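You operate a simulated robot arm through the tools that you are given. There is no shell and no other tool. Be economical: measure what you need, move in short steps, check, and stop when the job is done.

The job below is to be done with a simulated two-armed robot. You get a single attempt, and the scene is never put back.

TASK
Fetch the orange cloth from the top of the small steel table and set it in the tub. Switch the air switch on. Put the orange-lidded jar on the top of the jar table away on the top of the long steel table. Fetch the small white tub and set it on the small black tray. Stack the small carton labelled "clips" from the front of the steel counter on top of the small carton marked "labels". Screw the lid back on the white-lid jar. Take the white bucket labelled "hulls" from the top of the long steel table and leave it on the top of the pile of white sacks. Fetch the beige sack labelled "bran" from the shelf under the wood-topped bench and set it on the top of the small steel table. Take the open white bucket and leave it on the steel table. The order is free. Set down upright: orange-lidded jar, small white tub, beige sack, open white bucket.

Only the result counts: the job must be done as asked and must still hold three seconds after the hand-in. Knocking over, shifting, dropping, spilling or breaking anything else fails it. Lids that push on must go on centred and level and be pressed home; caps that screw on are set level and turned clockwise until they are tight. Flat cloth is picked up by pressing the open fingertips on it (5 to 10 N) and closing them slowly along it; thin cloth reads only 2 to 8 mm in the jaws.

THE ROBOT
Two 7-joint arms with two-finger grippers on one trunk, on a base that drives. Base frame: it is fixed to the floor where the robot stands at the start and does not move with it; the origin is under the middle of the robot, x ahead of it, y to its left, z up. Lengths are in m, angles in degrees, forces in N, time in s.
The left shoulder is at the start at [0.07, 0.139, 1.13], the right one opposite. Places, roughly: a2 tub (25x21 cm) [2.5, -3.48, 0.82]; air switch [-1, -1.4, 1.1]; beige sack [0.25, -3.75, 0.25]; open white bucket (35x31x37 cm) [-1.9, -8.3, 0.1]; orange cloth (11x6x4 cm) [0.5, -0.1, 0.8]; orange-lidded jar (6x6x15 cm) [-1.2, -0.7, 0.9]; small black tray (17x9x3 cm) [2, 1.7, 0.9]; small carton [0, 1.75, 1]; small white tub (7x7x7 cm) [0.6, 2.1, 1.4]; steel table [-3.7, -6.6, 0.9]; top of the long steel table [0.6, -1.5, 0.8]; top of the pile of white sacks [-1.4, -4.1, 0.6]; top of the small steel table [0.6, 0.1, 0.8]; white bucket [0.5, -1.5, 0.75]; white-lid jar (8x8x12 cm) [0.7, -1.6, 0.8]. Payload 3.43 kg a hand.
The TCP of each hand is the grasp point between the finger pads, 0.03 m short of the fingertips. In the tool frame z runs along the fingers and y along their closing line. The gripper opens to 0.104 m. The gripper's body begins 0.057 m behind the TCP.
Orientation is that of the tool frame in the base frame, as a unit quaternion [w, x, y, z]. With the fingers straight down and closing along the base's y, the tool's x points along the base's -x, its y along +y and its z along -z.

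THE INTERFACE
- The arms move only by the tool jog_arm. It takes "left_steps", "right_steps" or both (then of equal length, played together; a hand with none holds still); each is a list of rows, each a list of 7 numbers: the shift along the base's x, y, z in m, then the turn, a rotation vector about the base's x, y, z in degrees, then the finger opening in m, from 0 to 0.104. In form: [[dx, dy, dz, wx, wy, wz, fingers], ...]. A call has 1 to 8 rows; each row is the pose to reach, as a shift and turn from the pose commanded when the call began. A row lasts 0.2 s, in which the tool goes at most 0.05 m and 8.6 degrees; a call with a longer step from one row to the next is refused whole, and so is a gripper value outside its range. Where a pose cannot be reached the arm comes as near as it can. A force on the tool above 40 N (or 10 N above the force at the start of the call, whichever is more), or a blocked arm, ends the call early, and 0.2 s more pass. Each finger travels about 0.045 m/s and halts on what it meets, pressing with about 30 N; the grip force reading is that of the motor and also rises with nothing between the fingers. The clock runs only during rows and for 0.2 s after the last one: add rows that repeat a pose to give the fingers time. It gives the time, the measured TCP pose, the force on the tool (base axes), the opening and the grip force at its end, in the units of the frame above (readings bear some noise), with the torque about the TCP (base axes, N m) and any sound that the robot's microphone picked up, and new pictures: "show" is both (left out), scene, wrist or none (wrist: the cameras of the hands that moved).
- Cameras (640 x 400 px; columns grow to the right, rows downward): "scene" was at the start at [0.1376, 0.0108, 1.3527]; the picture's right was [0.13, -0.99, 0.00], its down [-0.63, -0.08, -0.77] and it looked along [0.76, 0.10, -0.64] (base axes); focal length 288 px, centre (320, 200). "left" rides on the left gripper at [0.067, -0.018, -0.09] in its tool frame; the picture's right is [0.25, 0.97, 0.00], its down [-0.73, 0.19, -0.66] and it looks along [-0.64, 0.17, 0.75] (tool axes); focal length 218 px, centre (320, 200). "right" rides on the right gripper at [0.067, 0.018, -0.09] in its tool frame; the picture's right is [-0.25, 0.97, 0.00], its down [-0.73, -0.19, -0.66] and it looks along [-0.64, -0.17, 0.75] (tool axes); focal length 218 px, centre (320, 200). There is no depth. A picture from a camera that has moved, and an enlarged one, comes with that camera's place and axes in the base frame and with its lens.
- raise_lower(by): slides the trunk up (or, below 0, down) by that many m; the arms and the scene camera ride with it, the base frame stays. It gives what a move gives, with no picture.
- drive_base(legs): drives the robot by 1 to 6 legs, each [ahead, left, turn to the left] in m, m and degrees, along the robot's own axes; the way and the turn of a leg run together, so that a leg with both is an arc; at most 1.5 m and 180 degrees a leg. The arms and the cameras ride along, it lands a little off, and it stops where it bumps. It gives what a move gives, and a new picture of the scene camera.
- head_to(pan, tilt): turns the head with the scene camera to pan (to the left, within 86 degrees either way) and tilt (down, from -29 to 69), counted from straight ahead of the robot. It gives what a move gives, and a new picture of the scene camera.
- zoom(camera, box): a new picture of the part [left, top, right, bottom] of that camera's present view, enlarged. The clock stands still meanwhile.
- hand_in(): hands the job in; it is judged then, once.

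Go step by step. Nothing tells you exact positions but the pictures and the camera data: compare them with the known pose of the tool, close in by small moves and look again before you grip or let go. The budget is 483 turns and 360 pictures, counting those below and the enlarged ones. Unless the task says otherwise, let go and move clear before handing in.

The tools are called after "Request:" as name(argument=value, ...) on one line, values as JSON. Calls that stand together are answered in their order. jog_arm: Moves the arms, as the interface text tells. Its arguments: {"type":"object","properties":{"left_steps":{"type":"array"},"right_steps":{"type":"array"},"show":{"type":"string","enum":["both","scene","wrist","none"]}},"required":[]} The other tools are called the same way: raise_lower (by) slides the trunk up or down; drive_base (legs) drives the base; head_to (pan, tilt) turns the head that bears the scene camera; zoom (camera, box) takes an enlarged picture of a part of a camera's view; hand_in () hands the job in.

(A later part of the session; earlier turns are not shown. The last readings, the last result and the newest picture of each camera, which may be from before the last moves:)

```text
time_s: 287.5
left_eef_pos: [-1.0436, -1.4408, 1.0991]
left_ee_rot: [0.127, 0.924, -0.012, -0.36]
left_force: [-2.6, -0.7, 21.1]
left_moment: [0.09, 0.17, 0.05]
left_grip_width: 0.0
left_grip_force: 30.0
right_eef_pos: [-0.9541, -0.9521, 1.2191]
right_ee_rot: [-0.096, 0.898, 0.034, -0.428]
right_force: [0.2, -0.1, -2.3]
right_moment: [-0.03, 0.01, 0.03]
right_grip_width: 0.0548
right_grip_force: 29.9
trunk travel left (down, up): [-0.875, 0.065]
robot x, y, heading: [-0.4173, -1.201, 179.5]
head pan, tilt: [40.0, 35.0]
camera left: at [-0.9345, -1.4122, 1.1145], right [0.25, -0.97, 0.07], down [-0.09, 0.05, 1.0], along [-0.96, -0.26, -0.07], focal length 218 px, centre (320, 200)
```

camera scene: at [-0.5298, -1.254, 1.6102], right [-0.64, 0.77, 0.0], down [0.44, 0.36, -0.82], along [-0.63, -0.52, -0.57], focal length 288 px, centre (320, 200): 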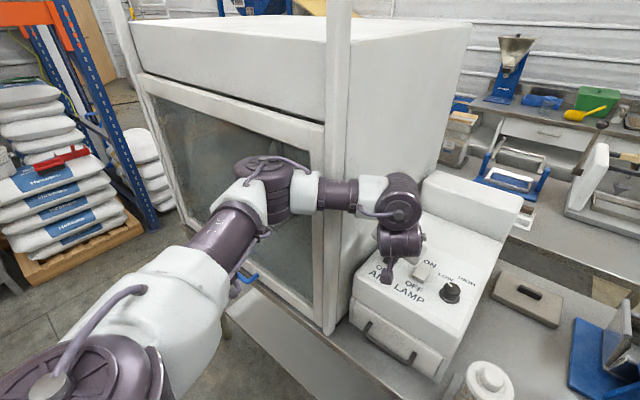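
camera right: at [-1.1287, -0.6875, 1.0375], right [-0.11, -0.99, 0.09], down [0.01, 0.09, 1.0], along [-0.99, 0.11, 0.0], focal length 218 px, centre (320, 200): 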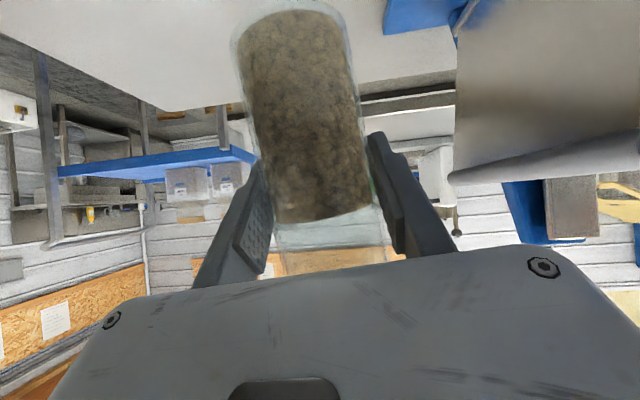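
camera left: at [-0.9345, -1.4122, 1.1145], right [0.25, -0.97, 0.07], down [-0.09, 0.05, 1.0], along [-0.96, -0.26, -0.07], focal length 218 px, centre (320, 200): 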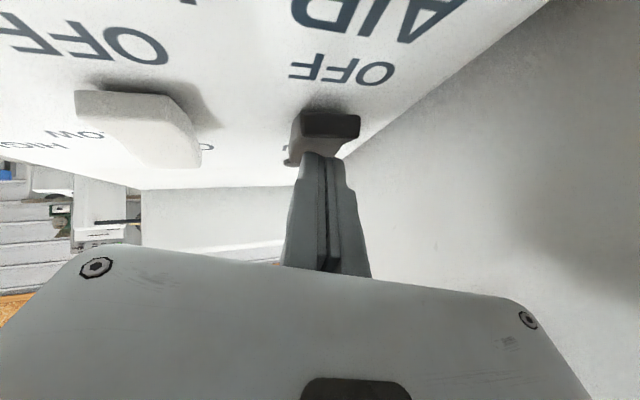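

Contact is at 21 N on the rocker. I press a little more.

Request:
jog_arm(left_steps=[[0, 0, -0.004, 0, 0, 0, 0], [0, 0, -0.008, 0, 0, 0, 0]], show="none")

Request:
jog_arm(left_steps=[[0, 0, 0.02, 0, 0, 0, 0], [0.01, 0.01, 0.06, 0, 0, 0, 0], [0.03, 0.02, 0.1, 0, 0, 0, 0], [0.06, 0.04, 0.13, 0, 0, 0, 0], [0.09, 0.06, 0.16, 0, 0, 0, 0], [0.12, 0.09, 0.18, 0, 0, 0, 0]], show="none")

Request:
zoom(camera="scene", box=[340, 210, 500, 330])

```text
time_s: 288.0
left_eef_pos: [-1.0455, -1.4414, 1.0989]
left_ee_rot: [0.125, 0.922, -0.01, -0.366]
left_force: [6.4, 1.3, 12.8]
left_moment: [0.11, -0.07, -0.06]
left_grip_width: 0.0
left_grip_force: 30.5
right_eef_pos: [-0.9544, -0.9537, 1.2174]
right_ee_rot: [-0.096, 0.899, 0.035, -0.426]
right_force: [0.0, -0.2, -2.4]
right_moment: [-0.02, 0.0, -0.01]
right_grip_width: 0.0549
right_grip_force: 29.7
trunk travel left (down, up): [-0.875, 0.065]
robot x, y, heading: [-0.4186, -1.2035, 179.9]
head pan, tilt: [40.0, 35.0]
stopped in row 2 (left hand): the force on the tool passed its limit at 43 N (the readings are from after the stop); the commanded pose is now the measured one
```

```text
time_s: 289.4
left_eef_pos: [-1.007, -1.3918, 1.3015]
left_ee_rot: [0.125, 0.924, -0.015, -0.36]
left_force: [0.4, 0.1, -0.6]
left_moment: [0.03, 0.02, 0.04]
left_grip_width: 0.0
left_grip_force: 30.2
left hand out of reach, approached as far as the arm can: row 4, 5, 6
right_eef_pos: [-0.9569, -0.9512, 1.219]
right_ee_rot: [-0.095, 0.899, 0.034, -0.427]
right_force: [-0.2, 0.9, -2.1]
right_moment: [-0.01, -0.01, 0.03]
right_grip_width: 0.0547
right_grip_force: 30.3
trunk travel left (down, up): [-0.875, 0.065]
robot x, y, heading: [-0.418, -1.2026, 179.6]
head pan, tilt: [40.0, 35.0]
```

```text
3.33 times, centred on (420, 270) of scene
camera zoom: at [-0.5328, -1.2552, 1.6098], right [-0.64, 0.77, 0.0], down [0.44, 0.36, -0.82], along [-0.63, -0.52, -0.57], focal length 962 px, centre (-13, -33)
```

zoom: 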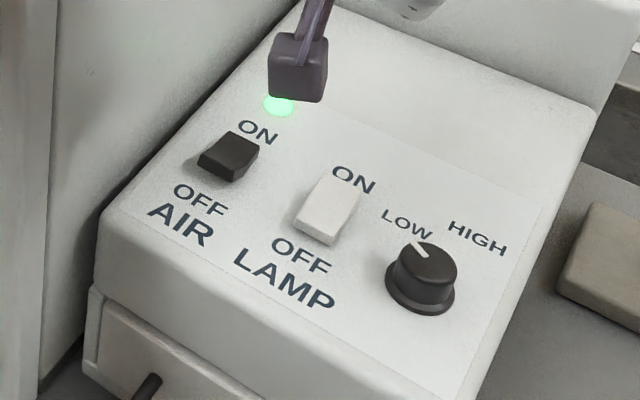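

The green light is on, so AIR is switched on. Now I take the jar to the long table: back off and turn round.

Request:
jog_arm(left_steps=[[0.04, 0.01, 0.01, 0, -6, 0, 0], [0.08, 0.02, 0.02, 2, -12, 0, 0], [0.12, 0.03, 0.03, 4, -18, 0, 0], [0.16, 0.04, 0.03, 6, -24, 0, 0], [0.2, 0.05, 0.03, 8, -30, 0, 0], [0.24, 0.06, 0.03, 10, -36, 0, 0]], show="none")

Request:
drive_base(legs=[[-0.15, 0, 0], [0, 0, 90], [0, 0, 90]])

Request:
head_to(pan=0, tilt=40)

```text
time_s: 290.8
left_eef_pos: [-0.8276, -1.4119, 1.3653]
left_ee_rot: [0.037, 0.998, -0.018, -0.057]
left_force: [-1.0, -0.5, 0.6]
left_moment: [-0.02, -0.04, 0.01]
left_grip_width: 0.0002
left_grip_force: 30.5
left hand out of reach, approached as far as the arm can: row 1, 2, 3, 4, 5, 6
right_eef_pos: [-0.9588, -0.9504, 1.2164]
right_ee_rot: [-0.095, 0.899, 0.034, -0.426]
right_force: [-1.2, -0.1, -1.6]
right_moment: [0.02, -0.06, -0.01]
right_grip_width: 0.0547
right_grip_force: 30.0
trunk travel left (down, up): [-0.875, 0.065]
robot x, y, heading: [-0.4158, -1.2013, 179.7]
head pan, tilt: [40.0, 35.0]
```

```text
time_s: 299.8
left_eef_pos: [0.1343, -0.9826, 1.3659]
left_ee_rot: [0.059, 0.01, 0.998, 0.037]
left_force: [0.7, -0.2, -0.4]
left_moment: [0.0, 0.04, -0.03]
left_grip_width: 0.0
left_grip_force: 30.2
right_eef_pos: [0.273, -1.4426, 1.2179]
right_ee_rot: [0.427, -0.044, 0.899, -0.091]
right_force: [-0.1, -0.1, -2.0]
right_moment: [0.0, 0.02, -0.02]
right_grip_width: 0.0542
right_grip_force: 30.0
trunk travel left (down, up): [-0.875, 0.065]
robot x, y, heading: [-0.2705, -1.1978, 0.5]
head pan, tilt: [40.0, 35.0]
camera scene: at [-0.1489, -1.1455, 1.6096], right [0.65, -0.76, 0.0], down [-0.44, -0.37, -0.82], along [0.62, 0.53, -0.57], focal length 288 px, centre (320, 200)
```

scene: 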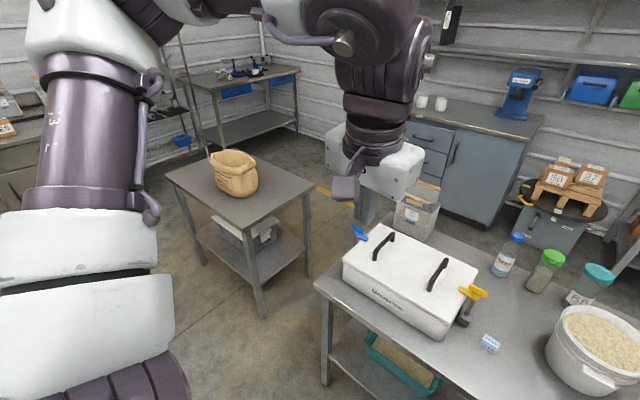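

```text
time_s: 300.9
left_eef_pos: [0.1334, -0.982, 1.366]
left_ee_rot: [0.059, 0.01, 0.998, 0.037]
left_force: [-0.8, -0.5, 0.2]
left_moment: [-0.01, -0.01, 0.02]
left_grip_width: 0.0
left_grip_force: 30.0
right_eef_pos: [0.2739, -1.4427, 1.2183]
right_ee_rot: [0.427, -0.042, 0.899, -0.093]
right_force: [-0.5, -0.6, -2.0]
right_moment: [0.01, -0.01, -0.01]
right_grip_width: 0.0547
right_grip_force: 30.4
trunk travel left (down, up): [-0.875, 0.065]
robot x, y, heading: [-0.2726, -1.2027, 0.7]
head pan, tilt: [0.0, 40.0]
camera scene: at [-0.1309, -1.2016, 1.602], right [0.01, -1.0, 0.0], down [-0.64, -0.01, -0.77], along [0.77, 0.01, -0.64], focal length 288 px, centre (320, 200)
```

scene: 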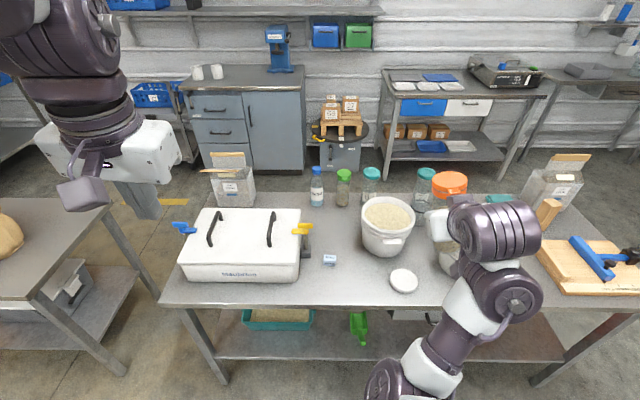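

The long table shows the white box on the left, the grain bucket near [0.56, -1.43], the loose white lid near [0.43, -1.465] and a clear spot near [0.42, -1.28] for the jar. I line the jar up over that spot.

Request:
drive_base(legs=[[0.14, 0.15, -0.5]])

Request:
raise_lower(by=-0.25)

Request:
head_to(pan=-20, tilt=48)

```text
time_s: 302.5
left_eef_pos: [0.2721, -0.8402, 1.3683]
left_ee_rot: [0.061, 0.015, 0.997, 0.039]
left_force: [-0.3, -0.4, 0.6]
left_moment: [0.05, 0.01, 0.0]
left_grip_width: 0.0
left_grip_force: 30.6
right_eef_pos: [0.4057, -1.3004, 1.219]
right_ee_rot: [0.428, -0.037, 0.898, -0.094]
right_force: [-0.7, 0.4, -0.4]
right_moment: [-0.01, 0.01, 0.04]
right_grip_width: 0.0548
right_grip_force: 29.6
trunk travel left (down, up): [-0.875, 0.065]
robot x, y, heading: [-0.1288, -1.0504, 0.0]
head pan, tilt: [0.0, 40.0]
camera scene: at [0.0042, -1.0566, 1.6024], right [0.0, -1.0, 0.0], down [-0.64, 0.0, -0.77], along [0.77, 0.0, -0.64], focal length 288 px, centre (320, 200)
```

scene: 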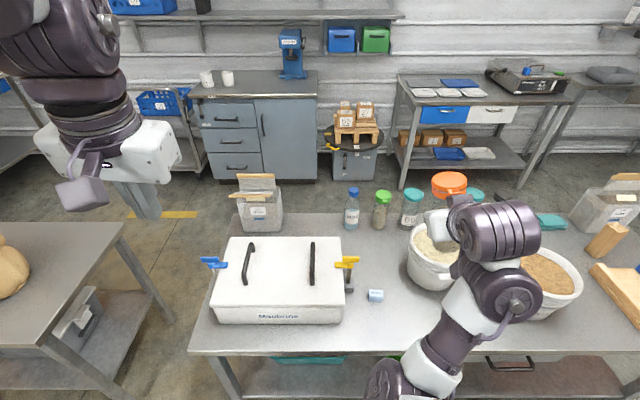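

```text
time_s: 305.1
left_eef_pos: [0.274, -0.8374, 1.1163]
left_ee_rot: [0.06, 0.016, 0.997, 0.036]
left_force: [-0.3, -0.6, -0.8]
left_moment: [0.02, 0.04, -0.01]
left_grip_width: 0.0
left_grip_force: 29.8
right_eef_pos: [0.41, -1.2984, 0.9683]
right_ee_rot: [0.427, -0.038, 0.899, -0.095]
right_force: [-0.3, 0.5, -1.6]
right_moment: [0.0, 0.01, 0.01]
right_grip_width: 0.0547
right_grip_force: 29.7
trunk travel left (down, up): [-0.625, 0.315]
robot x, y, heading: [-0.1327, -1.0503, -0.1]
head pan, tilt: [0.0, 40.0]
```

```text
time_s: 305.9
left_eef_pos: [0.2756, -0.8372, 1.1164]
left_ee_rot: [0.06, 0.015, 0.997, 0.036]
left_force: [0.2, 0.0, -0.2]
left_moment: [-0.03, 0.0, 0.0]
left_grip_width: 0.0001
left_grip_force: 30.1
right_eef_pos: [0.4088, -1.2977, 0.9675]
right_ee_rot: [0.426, -0.038, 0.899, -0.095]
right_force: [0.7, -0.8, -1.1]
right_moment: [-0.02, -0.03, -0.04]
right_grip_width: 0.0548
right_grip_force: 30.1
trunk travel left (down, up): [-0.625, 0.315]
robot x, y, heading: [-0.1339, -1.0548, -0.1]
head pan, tilt: [-20.0, 48.0]
camera scene: at [-0.0034, -1.0798, 1.3406], right [-0.34, -0.94, 0.0], down [-0.7, 0.25, -0.67], along [0.63, -0.23, -0.74], focal length 288 px, centre (320, 200)
```

scene: 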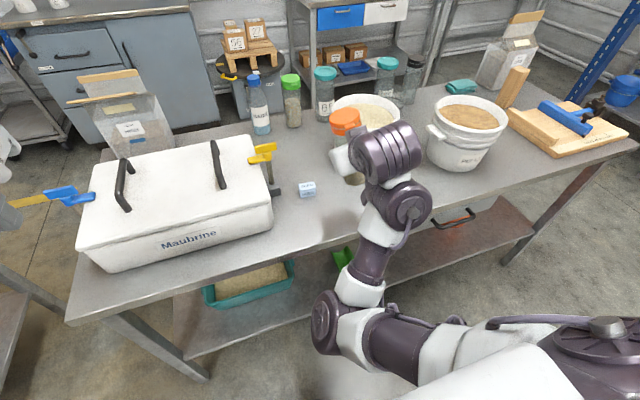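

Request:
jog_arm(right_steps=[[-0.005, 0.005, -0.02, 0, 0, 0, 0.03], [-0.005, 0.01, -0.05, 0, 0, 0, 0.03]], show="wrist")

Request:
zoom(camera="scene", box=[270, 60, 470, 240])

```text
time_s: 306.5
left_eef_pos: [0.2755, -0.8374, 1.1163]
left_ee_rot: [0.06, 0.015, 0.997, 0.037]
left_force: [-0.4, -0.5, -0.4]
left_moment: [0.0, -0.03, 0.0]
left_grip_width: 0.0
left_grip_force: 30.2
right_eef_pos: [0.4035, -1.2881, 0.9185]
right_ee_rot: [0.427, -0.037, 0.899, -0.095]
right_force: [0.4, -0.7, -1.7]
right_moment: [0.04, 0.0, 0.01]
right_grip_width: 0.0547
right_grip_force: 30.1
trunk travel left (down, up): [-0.625, 0.315]
robot x, y, heading: [-0.132, -1.0534, 0.4]
head pan, tilt: [-20.0, 48.0]
camera right: at [0.2924, -1.2686, 0.9176], right [0.17, 0.98, 0.0], down [-0.05, 0.01, 1.0], along [0.98, -0.17, 0.05], focal length 218 px, centre (320, 200)
```

right: 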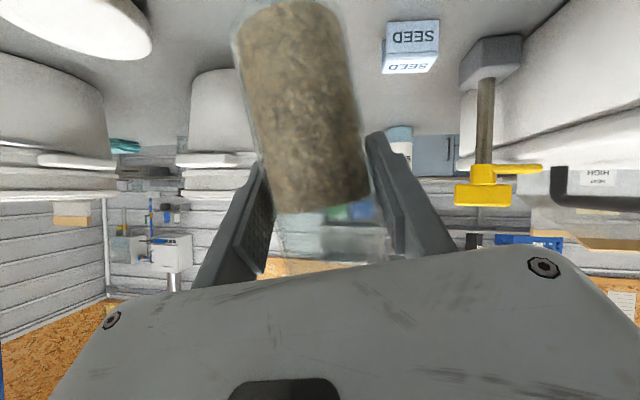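

```text
2.22 times, centred on (370, 150) of scene
camera zoom: at [-0.0036, -1.0811, 1.3406], right [-0.34, -0.94, 0.0], down [-0.7, 0.25, -0.67], along [0.63, -0.23, -0.74], focal length 641 px, centre (209, 311)
```

zoom: 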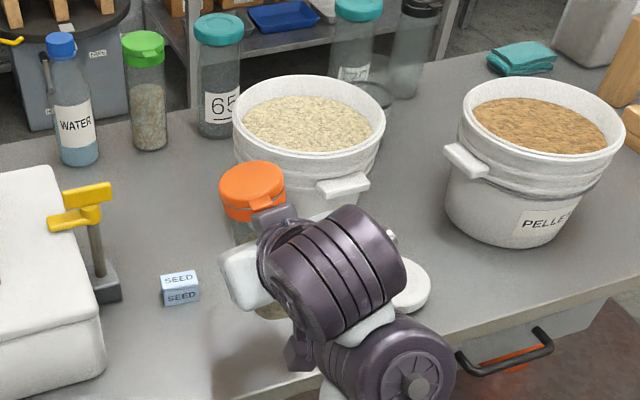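

The jar leans about 9° to one side, so I straighten it before setting down.

Request:
jog_arm(right_steps=[[0, 0, -0.01, 5, 0, 0, 0.03], [0, 0.003, -0.02, 10, 0, 0, 0.03]], show="both")

```text
time_s: 307.1
left_eef_pos: [0.2752, -0.8376, 1.1167]
left_ee_rot: [0.06, 0.015, 0.997, 0.037]
left_force: [0.1, -0.1, -0.9]
left_moment: [0.0, 0.0, -0.02]
left_grip_width: 0.0
left_grip_force: 29.9
right_eef_pos: [0.4029, -1.3048, 0.8995]
right_ee_rot: [0.428, -0.003, 0.903, -0.042]
right_force: [0.0, -0.3, -1.9]
right_moment: [0.02, 0.02, 0.03]
right_grip_width: 0.0543
right_grip_force: 30.0
trunk travel left (down, up): [-0.625, 0.315]
robot x, y, heading: [-0.1338, -1.0535, 0.1]
head pan, tilt: [-20.0, 48.0]
camera scene: at [-0.0034, -1.0809, 1.3405], right [-0.34, -0.94, 0.0], down [-0.7, 0.25, -0.67], along [0.63, -0.23, -0.74], focal length 288 px, centre (320, 200)
camera right: at [0.2926, -1.2842, 0.9021], right [0.19, 0.97, 0.12], down [-0.05, -0.11, 0.99], along [0.98, -0.2, 0.03], focal length 218 px, centre (320, 200)
```

scene: 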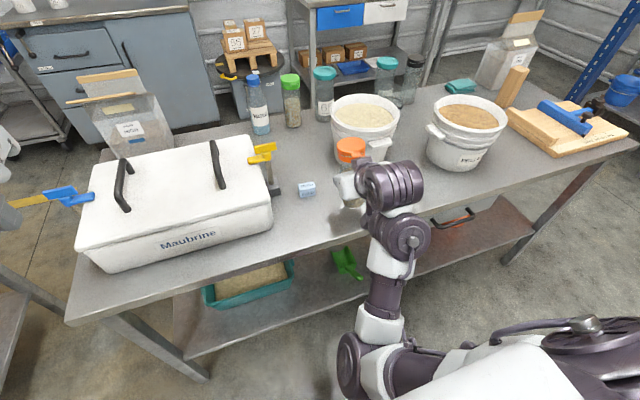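
right: 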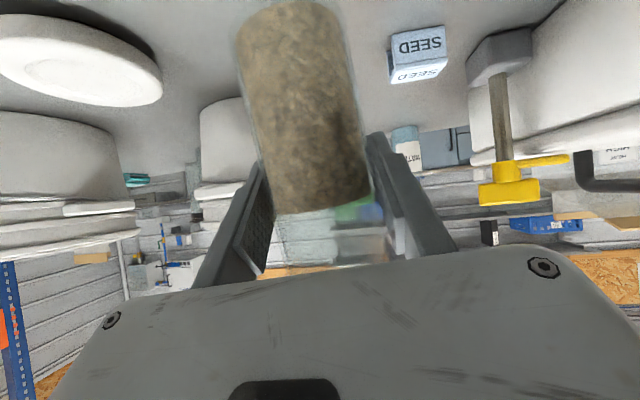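

Request:
jog_arm(right_steps=[[0, 0, -0.008, 1, 0, 0, 0.03], [0, 0, -0.016, 2, 0, 0, 0.03], [0, 0, -0.024, 3, 0, 0, 0.03]], show="wrist")

```text
time_s: 308.1
left_eef_pos: [0.274, -0.8375, 1.1167]
left_ee_rot: [0.059, 0.015, 0.997, 0.036]
left_force: [0.2, 0.1, -0.1]
left_moment: [0.04, 0.0, -0.02]
left_grip_width: 0.0
left_grip_force: 30.2
right_eef_pos: [0.4061, -1.3229, 0.8853]
right_ee_rot: [0.434, 0.006, 0.9, -0.041]
right_force: [-0.2, -0.3, -1.3]
right_moment: [-0.02, -0.02, 0.03]
right_grip_width: 0.0549
right_grip_force: 29.6
trunk travel left (down, up): [-0.625, 0.315]
robot x, y, heading: [-0.1296, -1.0543, -0.0]
head pan, tilt: [-20.0, 48.0]
stopped in row 3 (right hand): the arm was blocked; the commanded pose is now the measured one
camera right: at [0.2959, -1.3, 0.8862], right [0.2, 0.97, 0.13], down [-0.07, -0.12, 0.99], along [0.98, -0.21, 0.04], focal length 218 px, centre (320, 200)
```

right: 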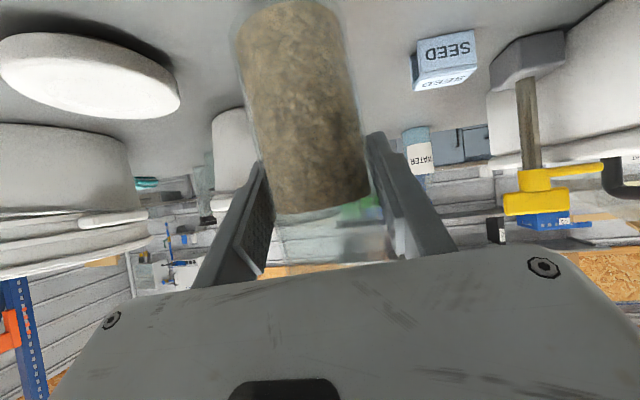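

The forearm seems to be meeting the table edge. I raise the trunk and back the base off, so the arm comes in straighter and from above.

Request:
raise_lower(by=0.12)

Request:
drive_base(legs=[[-0.1, 0.03, 0]])

Request:
jog_arm(right_steps=[[0.03, 0.005, -0.015, 0, 0, 0, 0.03], [0.06, 0.01, -0.03, 0, 0, 0, 0.03], [0.09, 0.01, -0.05, 0, 0, 0, 0.03], [0.1, 0.01, -0.08, 0, 0, 0, 0.03]], show="both")

```text
time_s: 309.6
left_eef_pos: [0.2747, -0.8376, 1.2356]
left_ee_rot: [0.06, 0.015, 0.997, 0.037]
left_force: [-0.4, -0.4, -0.1]
left_moment: [0.01, 0.01, -0.03]
left_grip_width: 0.0
left_grip_force: 29.9
right_eef_pos: [0.4064, -1.3224, 1.0049]
right_ee_rot: [0.436, 0.005, 0.899, -0.041]
right_force: [0.9, 0.5, -1.8]
right_moment: [0.0, 0.0, 0.02]
right_grip_width: 0.0547
right_grip_force: 30.1
trunk travel left (down, up): [-0.745, 0.195]
robot x, y, heading: [-0.1283, -1.0517, -0.3]
head pan, tilt: [-20.0, 48.0]
```

```text
time_s: 310.8
left_eef_pos: [0.177, -0.8089, 1.2346]
left_ee_rot: [0.059, 0.015, 0.998, 0.036]
left_force: [-0.4, -1.0, -0.8]
left_moment: [0.0, -0.02, -0.01]
left_grip_width: 0.0002
left_grip_force: 30.4
right_eef_pos: [0.3087, -1.2939, 1.0047]
right_ee_rot: [0.435, 0.006, 0.9, -0.041]
right_force: [0.2, 0.5, -2.3]
right_moment: [0.0, 0.01, 0.02]
right_grip_width: 0.0547
right_grip_force: 30.0
trunk travel left (down, up): [-0.745, 0.195]
robot x, y, heading: [-0.2314, -1.0237, -0.1]
head pan, tilt: [-20.0, 48.0]
camera scene: at [-0.1016, -1.0501, 1.4604], right [-0.34, -0.94, 0.0], down [-0.7, 0.25, -0.67], along [0.63, -0.23, -0.74], focal length 288 px, centre (320, 200)
```

scene: 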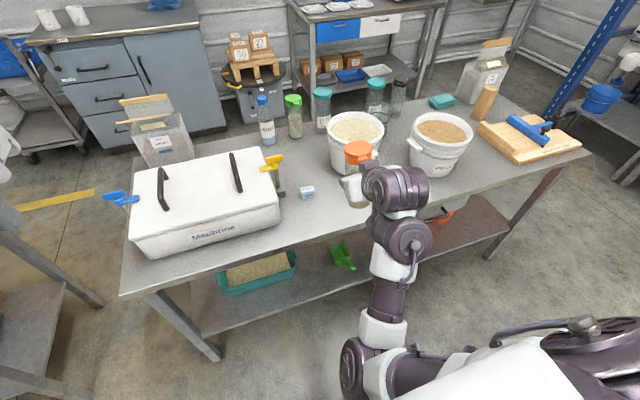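

```text
time_s: 311.8
left_eef_pos: [0.1763, -0.8085, 1.236]
left_ee_rot: [0.059, 0.015, 0.997, 0.038]
left_force: [-0.2, 1.0, -0.6]
left_moment: [0.0, 0.04, -0.02]
left_grip_width: 0.0
left_grip_force: 29.9
right_eef_pos: [0.408, -1.2824, 0.9234]
right_ee_rot: [0.435, 0.005, 0.9, -0.041]
right_force: [-0.8, 0.3, -1.4]
right_moment: [-0.02, 0.02, 0.01]
right_grip_width: 0.0547
right_grip_force: 29.9
trunk travel left (down, up): [-0.745, 0.195]
robot x, y, heading: [-0.2312, -1.0227, -0.1]
head pan, tilt: [-20.0, 48.0]
camera scene: at [-0.1018, -1.0507, 1.4605], right [-0.34, -0.94, 0.0], down [-0.7, 0.25, -0.67], along [0.63, -0.23, -0.74], focal length 288 px, centre (320, 200)
camera right: at [0.2976, -1.2597, 0.9248], right [0.2, 0.97, 0.13], down [-0.07, -0.12, 0.99], along [0.98, -0.21, 0.04], focal length 218 px, centre (320, 200)
```

scene: 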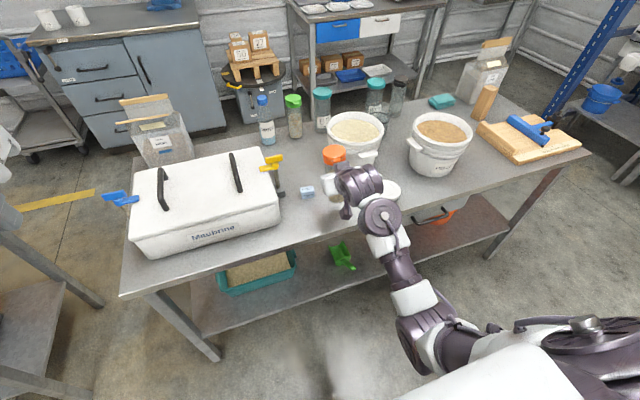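
right: 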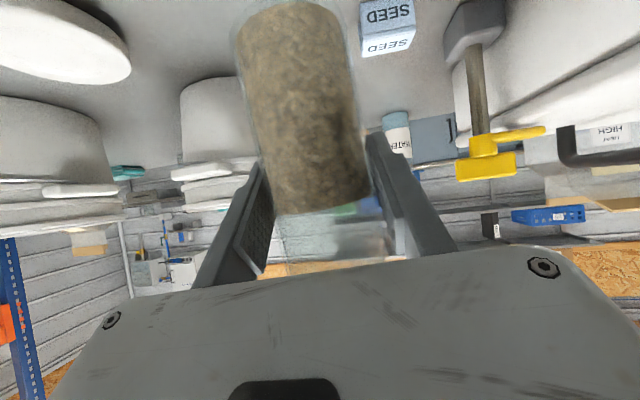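

Request:
jog_arm(right_steps=[[0, 0, -0.012, 0, 0, 0, 0.03], [0, 0, -0.024, 0, 0, 0, 0.03], [0, 0, -0.034, 0, 0, 0, 0.03], [0, 0, -0.042, 0, 0, 0, 0.03], [0, 0, -0.05, 0, 0, 0, 0.03]], show="scene")

```text
time_s: 313.0
left_eef_pos: [0.1744, -0.807, 1.2352]
left_ee_rot: [0.06, 0.016, 0.997, 0.036]
left_force: [0.2, 0.3, -0.5]
left_moment: [0.0, 0.04, 0.0]
left_grip_width: 0.0001
left_grip_force: 29.8
right_eef_pos: [0.4086, -1.2823, 0.8757]
right_ee_rot: [0.435, 0.005, 0.899, -0.042]
right_force: [-0.1, 0.6, -0.9]
right_moment: [-0.01, 0.05, 0.04]
right_grip_width: 0.0548
right_grip_force: 29.5
trunk travel left (down, up): [-0.745, 0.195]
robot x, y, heading: [-0.2284, -1.0244, 0.3]
head pan, tilt: [-20.0, 48.0]
camera scene: at [-0.1027, -1.0499, 1.4605], right [-0.34, -0.94, 0.0], down [-0.7, 0.25, -0.67], along [0.63, -0.23, -0.74], focal length 288 px, centre (320, 200)
```

scene: 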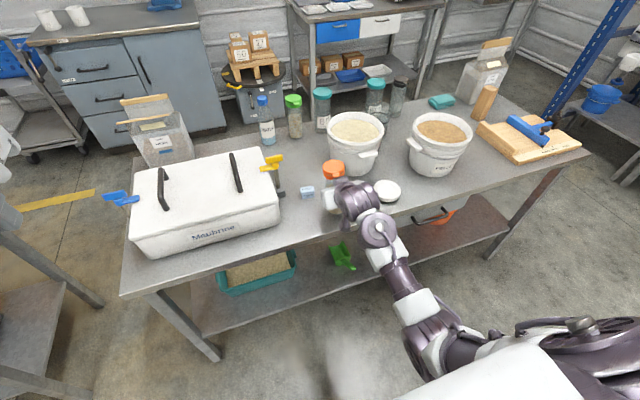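

Request:
jog_arm(right_steps=[[0, 0, -0.006, 0, 0, 0, 0.03], [0, 0, -0.012, 0, 0, 0, 0.03], [0, 0, -0.018, 0, 0, 0, 0.03], [0, 0, -0.024, 0, 0, 0, 0.03]], show="wrist")

```text
time_s: 314.0
left_eef_pos: [0.1717, -0.8065, 1.2368]
left_ee_rot: [0.061, 0.015, 0.997, 0.037]
left_force: [0.8, 0.4, 0.9]
left_moment: [-0.01, -0.02, -0.04]
left_grip_width: 0.0002
left_grip_force: 29.8
right_eef_pos: [0.407, -1.2834, 0.8584]
right_ee_rot: [0.442, 0.006, 0.896, -0.042]
right_force: [-0.6, -2.9, 20.5]
right_moment: [0.05, -0.32, -0.03]
right_grip_width: 0.0547
right_grip_force: 29.5
trunk travel left (down, up): [-0.745, 0.195]
robot x, y, heading: [-0.2312, -1.023, -0.3]
head pan, tilt: [-20.0, 48.0]
camera right: at [0.2964, -1.2596, 0.8573], right [0.2, 0.97, 0.13], down [-0.08, -0.12, 0.99], along [0.98, -0.21, 0.06], focal length 218 px, centre (320, 200)
```

right: 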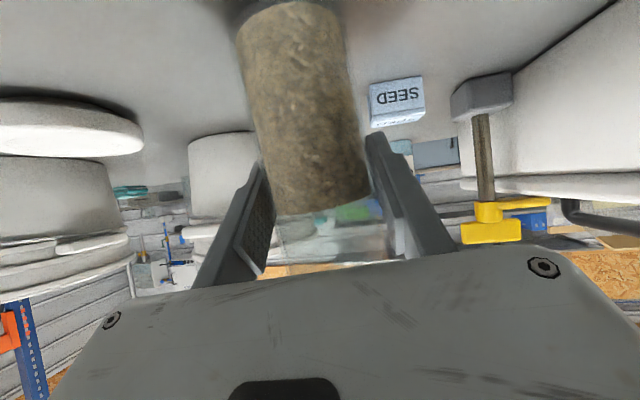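

The jar has touched down. I release and withdraw straight back along the tool axis.

Request:
jog_arm(right_steps=[[0, 0, 0.003, 0, 0, 0, 0.045], [0, 0, 0.003, 0, 0, 0, 0.06], [0, 0, 0.003, 0, 0, 0, 0.075], [0, 0, 0.003, 0, 0, 0, 0.09], [-0.03, 0, 0.015, 0, 0, 0, 0.09], [-0.065, 0, 0.03, 0, 0, 0, 0.09], [-0.1, 0, 0.06, 0, 0, 0, 0.09], [-0.13, 0, 0.09, 0, 0, 0, 0.09]], show="both")

```text
time_s: 315.8
left_eef_pos: [0.1757, -0.8027, 1.2345]
left_ee_rot: [0.06, 0.014, 0.998, 0.035]
left_force: [0.4, 0.2, -0.7]
left_moment: [-0.03, 0.04, 0.0]
left_grip_width: 0.0
left_grip_force: 30.0
right_eef_pos: [0.2757, -1.2813, 0.9409]
right_ee_rot: [0.436, 0.005, 0.899, -0.043]
right_force: [-0.2, -0.4, -0.1]
right_moment: [-0.03, 0.0, 0.02]
right_grip_width: 0.0898
right_grip_force: 0.0
trunk travel left (down, up): [-0.745, 0.195]
robot x, y, heading: [-0.2311, -1.0266, -0.2]
head pan, tilt: [-20.0, 48.0]
camera scene: at [-0.1036, -1.0456, 1.4607], right [-0.34, -0.94, 0.0], down [-0.7, 0.25, -0.67], along [0.63, -0.23, -0.74], focal length 288 px, centre (320, 200)
camera right: at [0.1648, -1.2572, 0.9424], right [0.2, 0.97, 0.13], down [-0.07, -0.12, 0.99], along [0.98, -0.21, 0.04], focal length 218 px, centre (320, 200)
```

scene: 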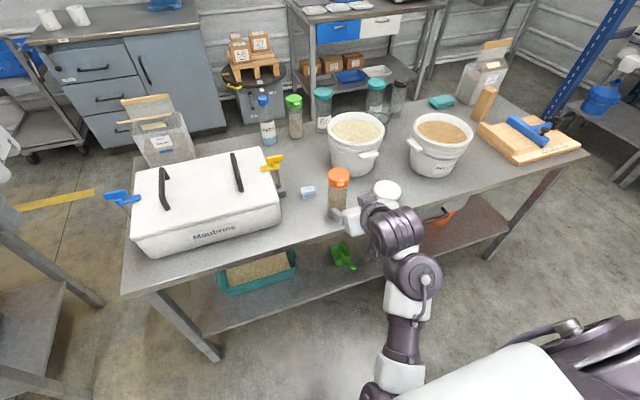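
right: 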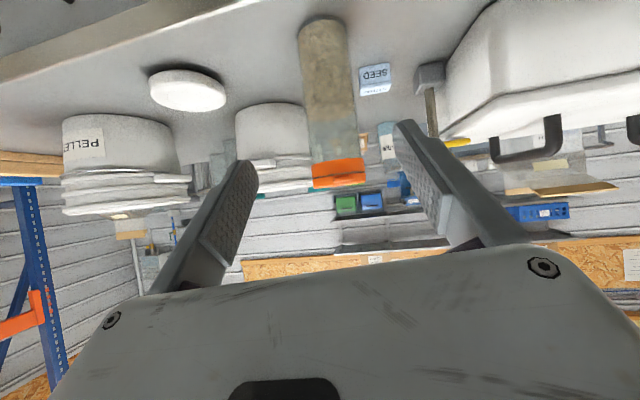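

The jar stands upright on the table. Now I look for the white-lid jar.

Request:
head_to(pan=-35, tilt=38)

Request:
zoom(camera="scene", box=[200, 40, 460, 230])

```text
time_s: 316.6
left_eef_pos: [0.1746, -0.8073, 1.2368]
left_ee_rot: [0.06, 0.016, 0.997, 0.037]
left_force: [0.4, 0.5, -0.1]
left_moment: [-0.03, 0.0, 0.01]
left_grip_width: 0.0
left_grip_force: 30.9
right_eef_pos: [0.2772, -1.2837, 0.9405]
right_ee_rot: [0.436, 0.006, 0.899, -0.042]
right_force: [-0.5, 0.0, 0.2]
right_moment: [0.07, -0.02, 0.0]
right_grip_width: 0.0898
right_grip_force: 0.0
trunk travel left (down, up): [-0.745, 0.195]
robot x, y, heading: [-0.2309, -1.0212, -0.2]
head pan, tilt: [-35.0, 38.0]
camera scene: at [-0.1063, -1.0721, 1.475], right [-0.57, -0.82, 0.0], down [-0.51, 0.35, -0.79], along [0.65, -0.45, -0.62], focal length 288 px, centre (320, 200)
```

scene: 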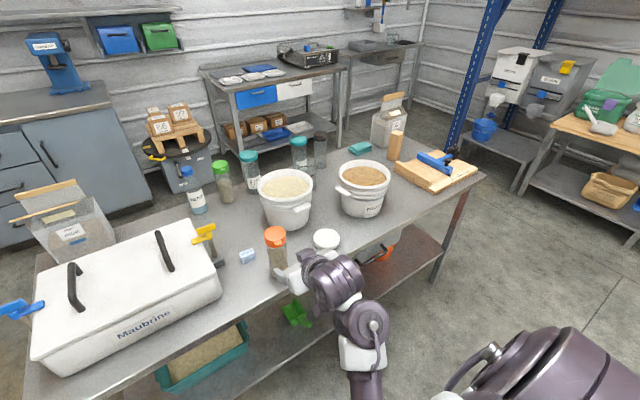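

```text
2.11 times, centred on (330, 135) of scene
camera zoom: at [-0.1063, -1.0721, 1.475], right [-0.57, -0.82, 0.0], down [-0.51, 0.35, -0.79], along [0.65, -0.45, -0.62], focal length 607 px, centre (299, 337)
```

zoom: 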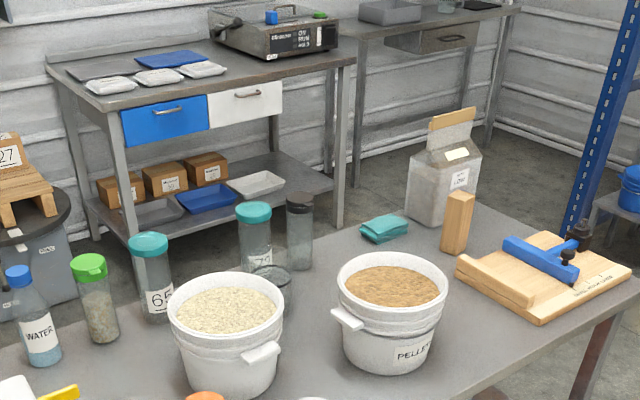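

The open glass jar stands behind the "HULLS" bucket (rim centre about [0.63, -1.435], z≈0.90), so the bucket goes first. I'll lift it with both hands by its left and right rims: first I centre on it and set both hands tipped 30° forward.

Request:
raise_lower(by=0.1)

Request:
drive_base(legs=[[0, -0.41, 0]])

Request:
jog_arm(right_steps=[[0.01, 0.02, 0.03, 1.3, 7, 0.9, 0.08], [0.02, 0.04, 0.06, 2.6, 14, 1.8, 0.06], [0.03, 0.06, 0.09, 4, 21, 2.7, 0.05], [0.04, 0.08, 0.1, 4, 21, 2.7, 0.05], [0.05, 0.1, 0.1, 4, 21, 2.7, 0.05], [0.06, 0.11, 0.1, 4, 21, 2.7, 0.05]], left_steps=[[0.03, 0, -0.01, -1.4, -6, 0.5, 0.02], [0.06, 0, -0.02, -2.8, -12, 1, 0.04], [0.09, 0, -0.03, -4.2, -18, 1.5, 0.05], [0.12, 0, -0.04, -4.2, -23, 1.5, 0.05], [0.15, 0, -0.05, -4.2, -23, 1.5, 0.05], [0.17, 0, -0.06, -4.2, -23, 1.5, 0.05]], show="scene")

Request:
head_to(pan=0, tilt=45)

```text
time_s: 317.9
left_eef_pos: [0.1743, -0.8069, 1.336]
left_ee_rot: [0.059, 0.015, 0.997, 0.036]
left_force: [0.5, -0.9, 0.5]
left_moment: [0.0, 0.01, -0.01]
left_grip_width: 0.0002
left_grip_force: 29.8
right_eef_pos: [0.2757, -1.2831, 1.0397]
right_ee_rot: [0.435, 0.006, 0.899, -0.041]
right_force: [0.3, 0.5, -0.4]
right_moment: [0.02, -0.02, -0.03]
right_grip_width: 0.0901
right_grip_force: 0.0
trunk travel left (down, up): [-0.845, 0.095]
robot x, y, heading: [-0.2291, -1.0242, -0.2]
head pan, tilt: [-35.0, 38.0]
```

```text
time_s: 320.4
left_eef_pos: [0.1752, -1.2132, 1.3358]
left_ee_rot: [0.059, 0.015, 0.998, 0.036]
left_force: [-0.5, 0.1, -0.7]
left_moment: [-0.04, 0.03, 0.02]
left_grip_width: 0.0
left_grip_force: 30.2
right_eef_pos: [0.277, -1.6896, 1.04]
right_ee_rot: [0.436, 0.005, 0.899, -0.041]
right_force: [0.7, -0.4, 0.0]
right_moment: [0.01, -0.03, -0.03]
right_grip_width: 0.0898
right_grip_force: 0.1
trunk travel left (down, up): [-0.845, 0.095]
robot x, y, heading: [-0.2308, -1.4291, -0.1]
head pan, tilt: [-35.0, 38.0]
camera scene: at [-0.1068, -1.4774, 1.5751], right [-0.57, -0.82, 0.0], down [-0.5, 0.35, -0.79], along [0.65, -0.45, -0.62], focal length 288 px, centre (320, 200)
```

scene: 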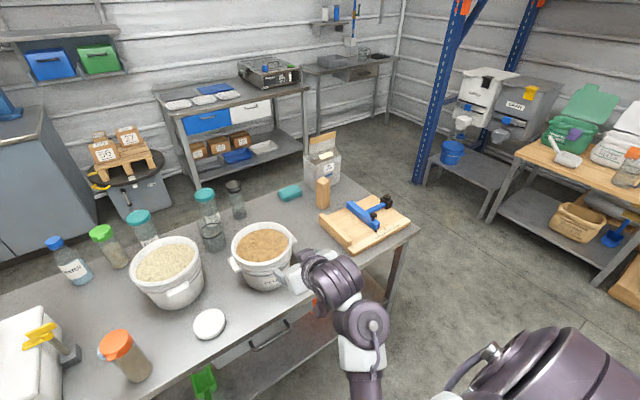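

```text
time_s: 321.8
left_eef_pos: [0.3447, -1.2164, 1.2754]
left_ee_rot: [0.256, -0.008, 0.967, 0.005]
left_force: [0.0, -0.9, -0.1]
left_moment: [-0.03, 0.02, 0.03]
left_grip_width: 0.05
left_grip_force: 0.1
right_eef_pos: [0.3237, -1.5982, 1.106]
right_ee_rot: [0.264, -0.008, 0.964, 0.001]
right_force: [0.2, 0.7, -0.1]
right_moment: [0.03, -0.03, 0.0]
right_grip_width: 0.0502
right_grip_force: 0.0
right hand out of reach, approached as far as the arm can: row 3, 4, 5, 6
trunk travel left (down, up): [-0.845, 0.095]
robot x, y, heading: [-0.2289, -1.4317, 0.1]
head pan, tilt: [-35.0, 38.0]
camera scene: at [-0.1057, -1.4809, 1.5749], right [-0.57, -0.82, 0.0], down [-0.5, 0.35, -0.79], along [0.64, -0.45, -0.62], focal length 288 px, centre (320, 200)
```

scene: 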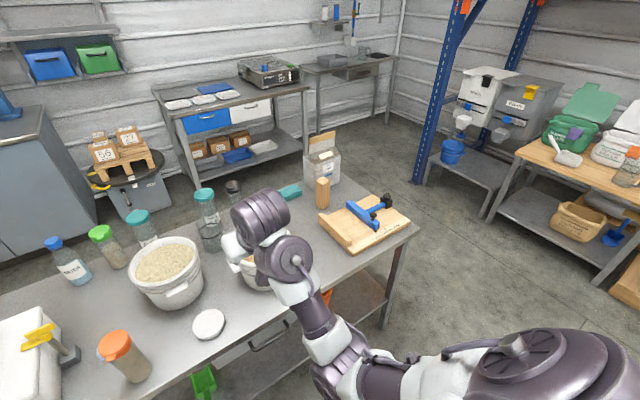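

```text
time_s: 322.8
left_eef_pos: [0.3426, -1.2158, 1.2773]
left_ee_rot: [0.257, -0.007, 0.967, 0.003]
left_force: [-0.6, 0.6, -0.9]
left_moment: [0.01, -0.01, 0.03]
left_grip_width: 0.0501
left_grip_force: 0.1
right_eef_pos: [0.3236, -1.5964, 1.1068]
right_ee_rot: [0.264, -0.008, 0.964, 0.0]
right_force: [0.8, 0.2, 0.4]
right_moment: [0.01, 0.03, -0.02]
right_grip_width: 0.0501
right_grip_force: 0.1
trunk travel left (down, up): [-0.845, 0.095]
robot x, y, heading: [-0.229, -1.4306, 0.0]
head pan, tilt: [0.0, 45.0]
camera scene: at [-0.0959, -1.4297, 1.5648], right [0.0, -1.0, 0.0], down [-0.71, 0.0, -0.71], along [0.71, 0.0, -0.71], focal length 288 px, centre (320, 200)
```

scene: 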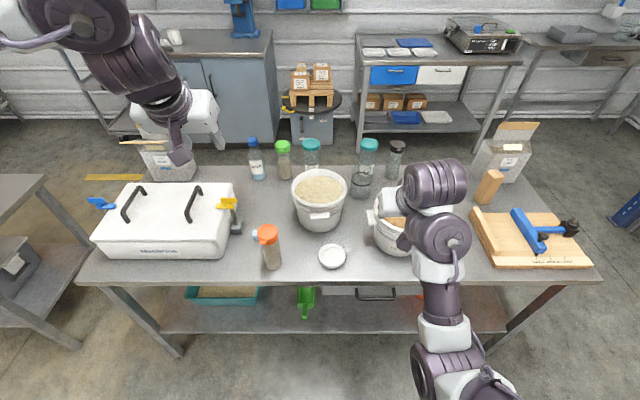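

The HULLS rim is centred at about [0.638, -1.427] with radius 0.094. The glass jar is close behind to the right, so I'll grip slightly nearer me, at x≈0.62. I drive up and bring both hands above those points.

Request:
drive_base(legs=[[0.2, 0, 0]])

Request:
jog_arm(left_steps=[[0.012, -0.024, -0.03, 0, 0, 0, 0.05], [0.024, -0.048, -0.06, 0, 0, 0, 0.05], [0.036, -0.072, -0.09, 0, 0, 0, 0.05], [0.048, -0.096, -0.12, 0, 0, 0, 0.05], [0.06, -0.119, -0.15, 0, 0, 0, 0.05], [0.06, -0.119, -0.19, 0, 0, 0, 0.05], [0.06, -0.119, -0.23, 0, 0, 0, 0.05]], right_steps=[[0.014, 0.015, 0, 0, 0, 0, 0.05], [0.028, 0.03, -0.01, 0, 0, 0, 0.05], [0.042, 0.045, -0.015, 0, 0, 0, 0.05], [0.056, 0.06, -0.02, 0, 0, 0, 0.05], [0.07, 0.075, -0.03, 0, 0, 0, 0.05], [0.08, 0.077, -0.045, 0, 0, 0, 0.05], [0.082, 0.077, -0.06, 0, 0, 0, 0.05]], show="both")

```text
time_s: 324.4
left_eef_pos: [0.5413, -1.2162, 1.2782]
left_ee_rot: [0.258, -0.006, 0.966, 0.003]
left_force: [-0.1, -0.3, 0.8]
left_moment: [-0.01, -0.05, 0.0]
left_grip_width: 0.0502
left_grip_force: 0.1
right_eef_pos: [0.5204, -1.5977, 1.1082]
right_ee_rot: [0.266, -0.007, 0.964, -0.001]
right_force: [-1.1, 0.2, -0.5]
right_moment: [-0.02, 0.0, 0.01]
right_grip_width: 0.0499
right_grip_force: 0.1
trunk travel left (down, up): [-0.845, 0.095]
robot x, y, heading: [-0.0303, -1.432, -0.3]
head pan, tilt: [0.0, 45.0]
camera scene: at [0.1001, -1.4304, 1.5652], right [0.0, -1.0, 0.0], down [-0.71, 0.0, -0.71], along [0.71, 0.0, -0.71], focal length 288 px, centre (320, 200)
```

scene: 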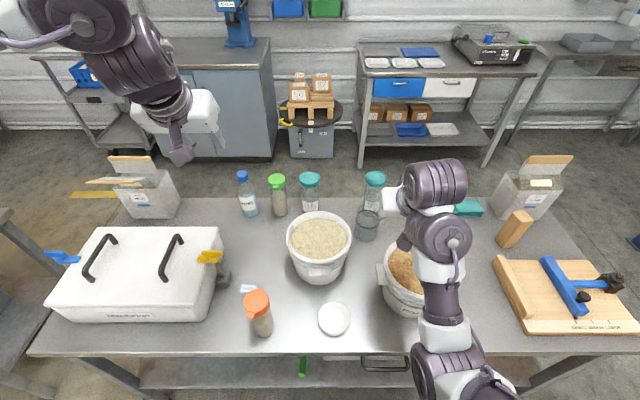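

```text
time_s: 326.0
left_eef_pos: [0.6061, -1.3349, 1.0467]
left_ee_rot: [0.258, -0.007, 0.966, 0.004]
left_force: [-0.8, 0.6, 1.1]
left_moment: [0.0, 0.02, 0.01]
left_grip_width: 0.0502
left_grip_force: 0.1
right_eef_pos: [0.6051, -1.5215, 1.0465]
right_ee_rot: [0.264, -0.009, 0.964, 0.001]
right_force: [0.1, -0.8, 0.7]
right_moment: [-0.02, 0.0, -0.03]
right_grip_width: 0.0501
right_grip_force: 0.1
trunk travel left (down, up): [-0.845, 0.095]
robot x, y, heading: [-0.028, -1.4285, 0.1]
head pan, tilt: [0.0, 45.0]
camera scene: at [0.105, -1.4297, 1.5648], right [0.0, -1.0, 0.0], down [-0.71, 0.0, -0.71], along [0.71, 0.0, -0.71], focal length 288 px, centre (320, 200)
camera right: at [0.5014, -1.5045, 1.0881], right [0.2, 0.97, 0.12], down [0.29, -0.18, 0.94], along [0.93, -0.15, -0.32], focal length 218 px, centre (320, 200)
camera left: at [0.5041, -1.3547, 1.0906], right [-0.23, 0.96, -0.12], down [0.3, 0.19, 0.93], along [0.92, 0.18, -0.34], focal length 218 px, centre (320, 200)
```

scene: 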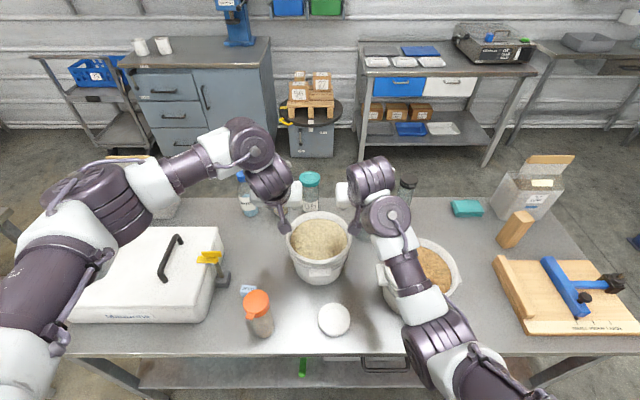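
right: 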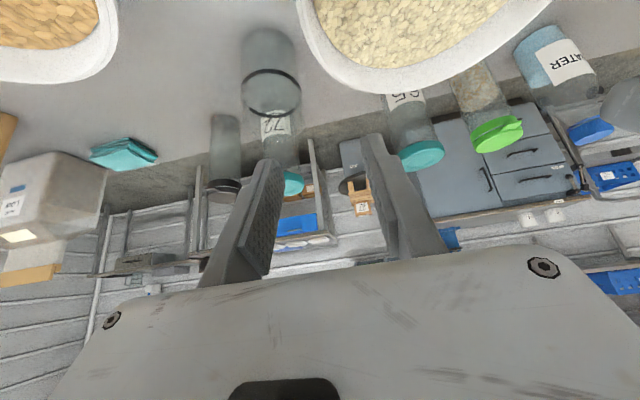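
left: 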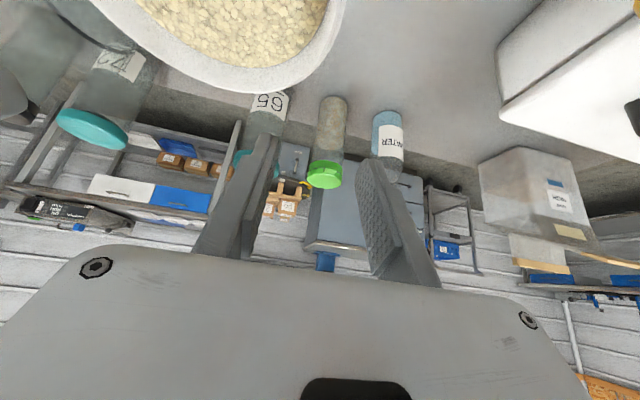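

The wrist views put the rim at roughly centre [0.61, -1.424], z≈0.91. I lower both hands part way and check.

Request:
jog_arm(left_steps=[[-0.006, 0, -0.03, 0, 0, 0, 0.05], [-0.01, 0.001, -0.06, 0, 0, 0, 0.05], [-0.01, 0.001, -0.085, 0, 0, 0, 0.05]], right_steps=[[-0.006, 0.003, -0.03, 0, 0, 0, 0.05], [-0.01, 0.006, -0.06, 0, 0, 0, 0.05], [-0.01, 0.006, -0.085, 0, 0, 0, 0.05]], show="both")

```text
time_s: 326.8
left_eef_pos: [0.5944, -1.3357, 0.9614]
left_ee_rot: [0.257, -0.006, 0.966, 0.003]
left_force: [-0.6, -0.3, 0.6]
left_moment: [0.03, 0.02, 0.0]
left_grip_width: 0.0501
left_grip_force: 0.1
right_eef_pos: [0.5944, -1.5153, 0.9615]
right_ee_rot: [0.265, -0.007, 0.964, 0.001]
right_force: [0.5, 0.7, 0.2]
right_moment: [0.02, 0.0, 0.03]
right_grip_width: 0.0499
right_grip_force: 0.1
trunk travel left (down, up): [-0.845, 0.095]
robot x, y, heading: [-0.0322, -1.4305, -0.3]
head pan, tilt: [0.0, 45.0]
camera scene: at [0.1044, -1.4306, 1.5649], right [0.0, -1.0, 0.0], down [-0.71, 0.0, -0.71], along [0.71, 0.0, -0.71], focal length 288 px, centre (320, 200)
camera right: at [0.4915, -1.4986, 1.0033], right [0.2, 0.97, 0.13], down [0.29, -0.18, 0.94], along [0.93, -0.15, -0.32], focal length 218 px, centre (320, 200)
camera left: at [0.4925, -1.3554, 1.0052], right [-0.23, 0.96, -0.12], down [0.3, 0.19, 0.93], along [0.92, 0.18, -0.34], focal length 218 px, centre (320, 200)
```

scene: 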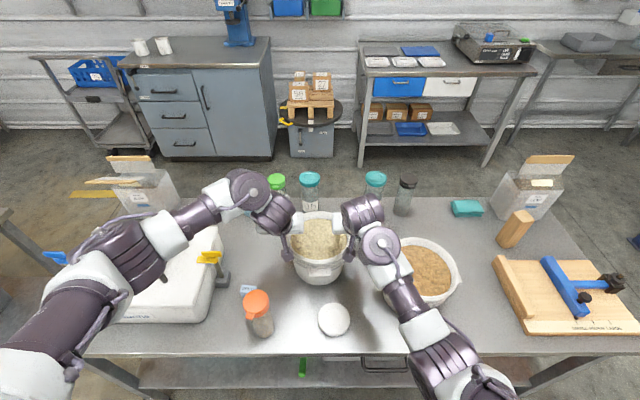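
right: 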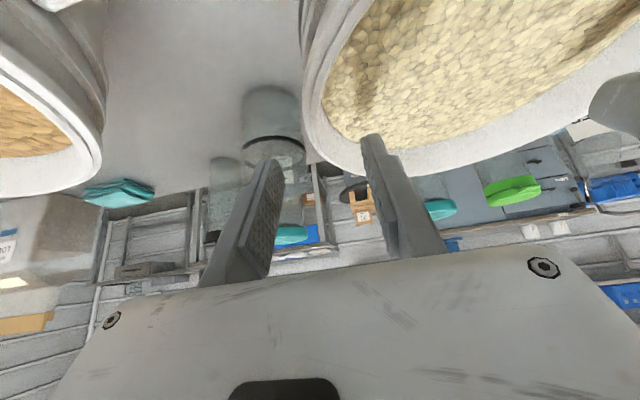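
left: 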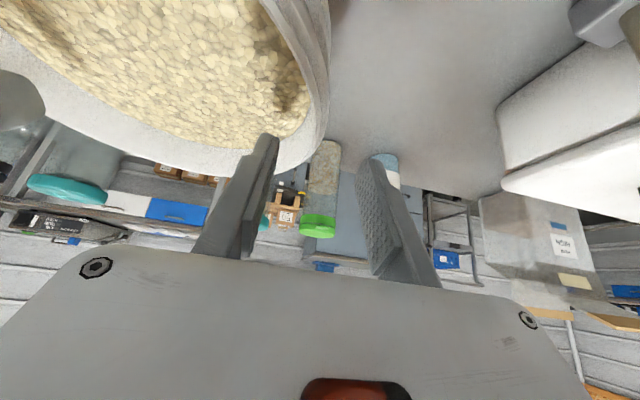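

The rims line up between both pairs of fingers. I lower further.

Request:
jog_arm(left_steps=[[0, 0, -0.015, 0, 0, 0, 0.05], [0, 0, -0.03, 0, 0, 0, 0.05], [0, 0, -0.04, 0, 0, 0, 0.05]], right_steps=[[0, 0, -0.015, 0, 0, 0, 0.05], [0, 0, -0.03, 0, 0, 0, 0.05], [0, 0, -0.04, 0, 0, 0, 0.05]], show="wrist")

```text
time_s: 327.6
left_eef_pos: [0.5947, -1.3357, 0.9219]
left_ee_rot: [0.257, -0.007, 0.966, 0.003]
left_force: [-0.9, 0.4, -0.2]
left_moment: [0.0, -0.02, 0.02]
left_grip_width: 0.0498
left_grip_force: 0.1
right_eef_pos: [0.5943, -1.515, 0.9207]
right_ee_rot: [0.265, -0.007, 0.964, 0.0]
right_force: [0.5, -0.4, 0.1]
right_moment: [0.01, 0.01, 0.0]
right_grip_width: 0.0501
right_grip_force: 0.0
trunk travel left (down, up): [-0.845, 0.095]
robot x, y, heading: [-0.033, -1.4308, -0.1]
head pan, tilt: [0.0, 45.0]
camera right: at [0.491, -1.4984, 0.9631], right [0.2, 0.97, 0.12], down [0.29, -0.18, 0.94], along [0.93, -0.15, -0.32], focal length 218 px, centre (320, 200)
camera left: at [0.493, -1.3551, 0.9653], right [-0.23, 0.96, -0.12], down [0.3, 0.19, 0.93], along [0.92, 0.18, -0.34], focal length 218 px, centre (320, 200)
```

right: 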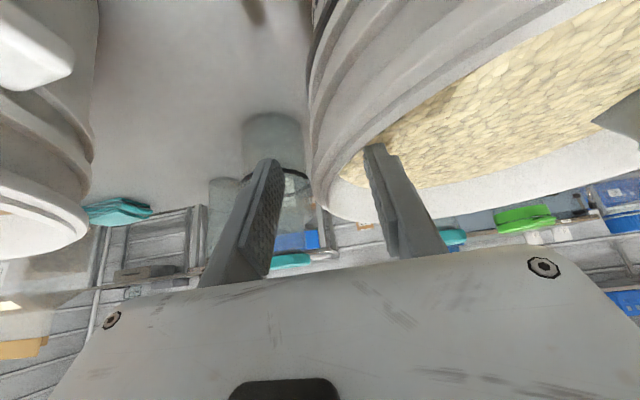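
left: 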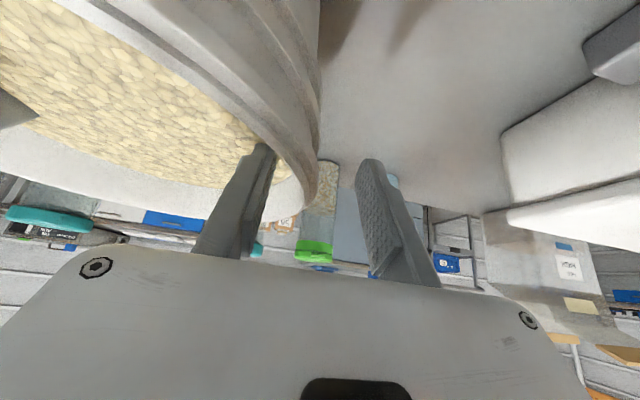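

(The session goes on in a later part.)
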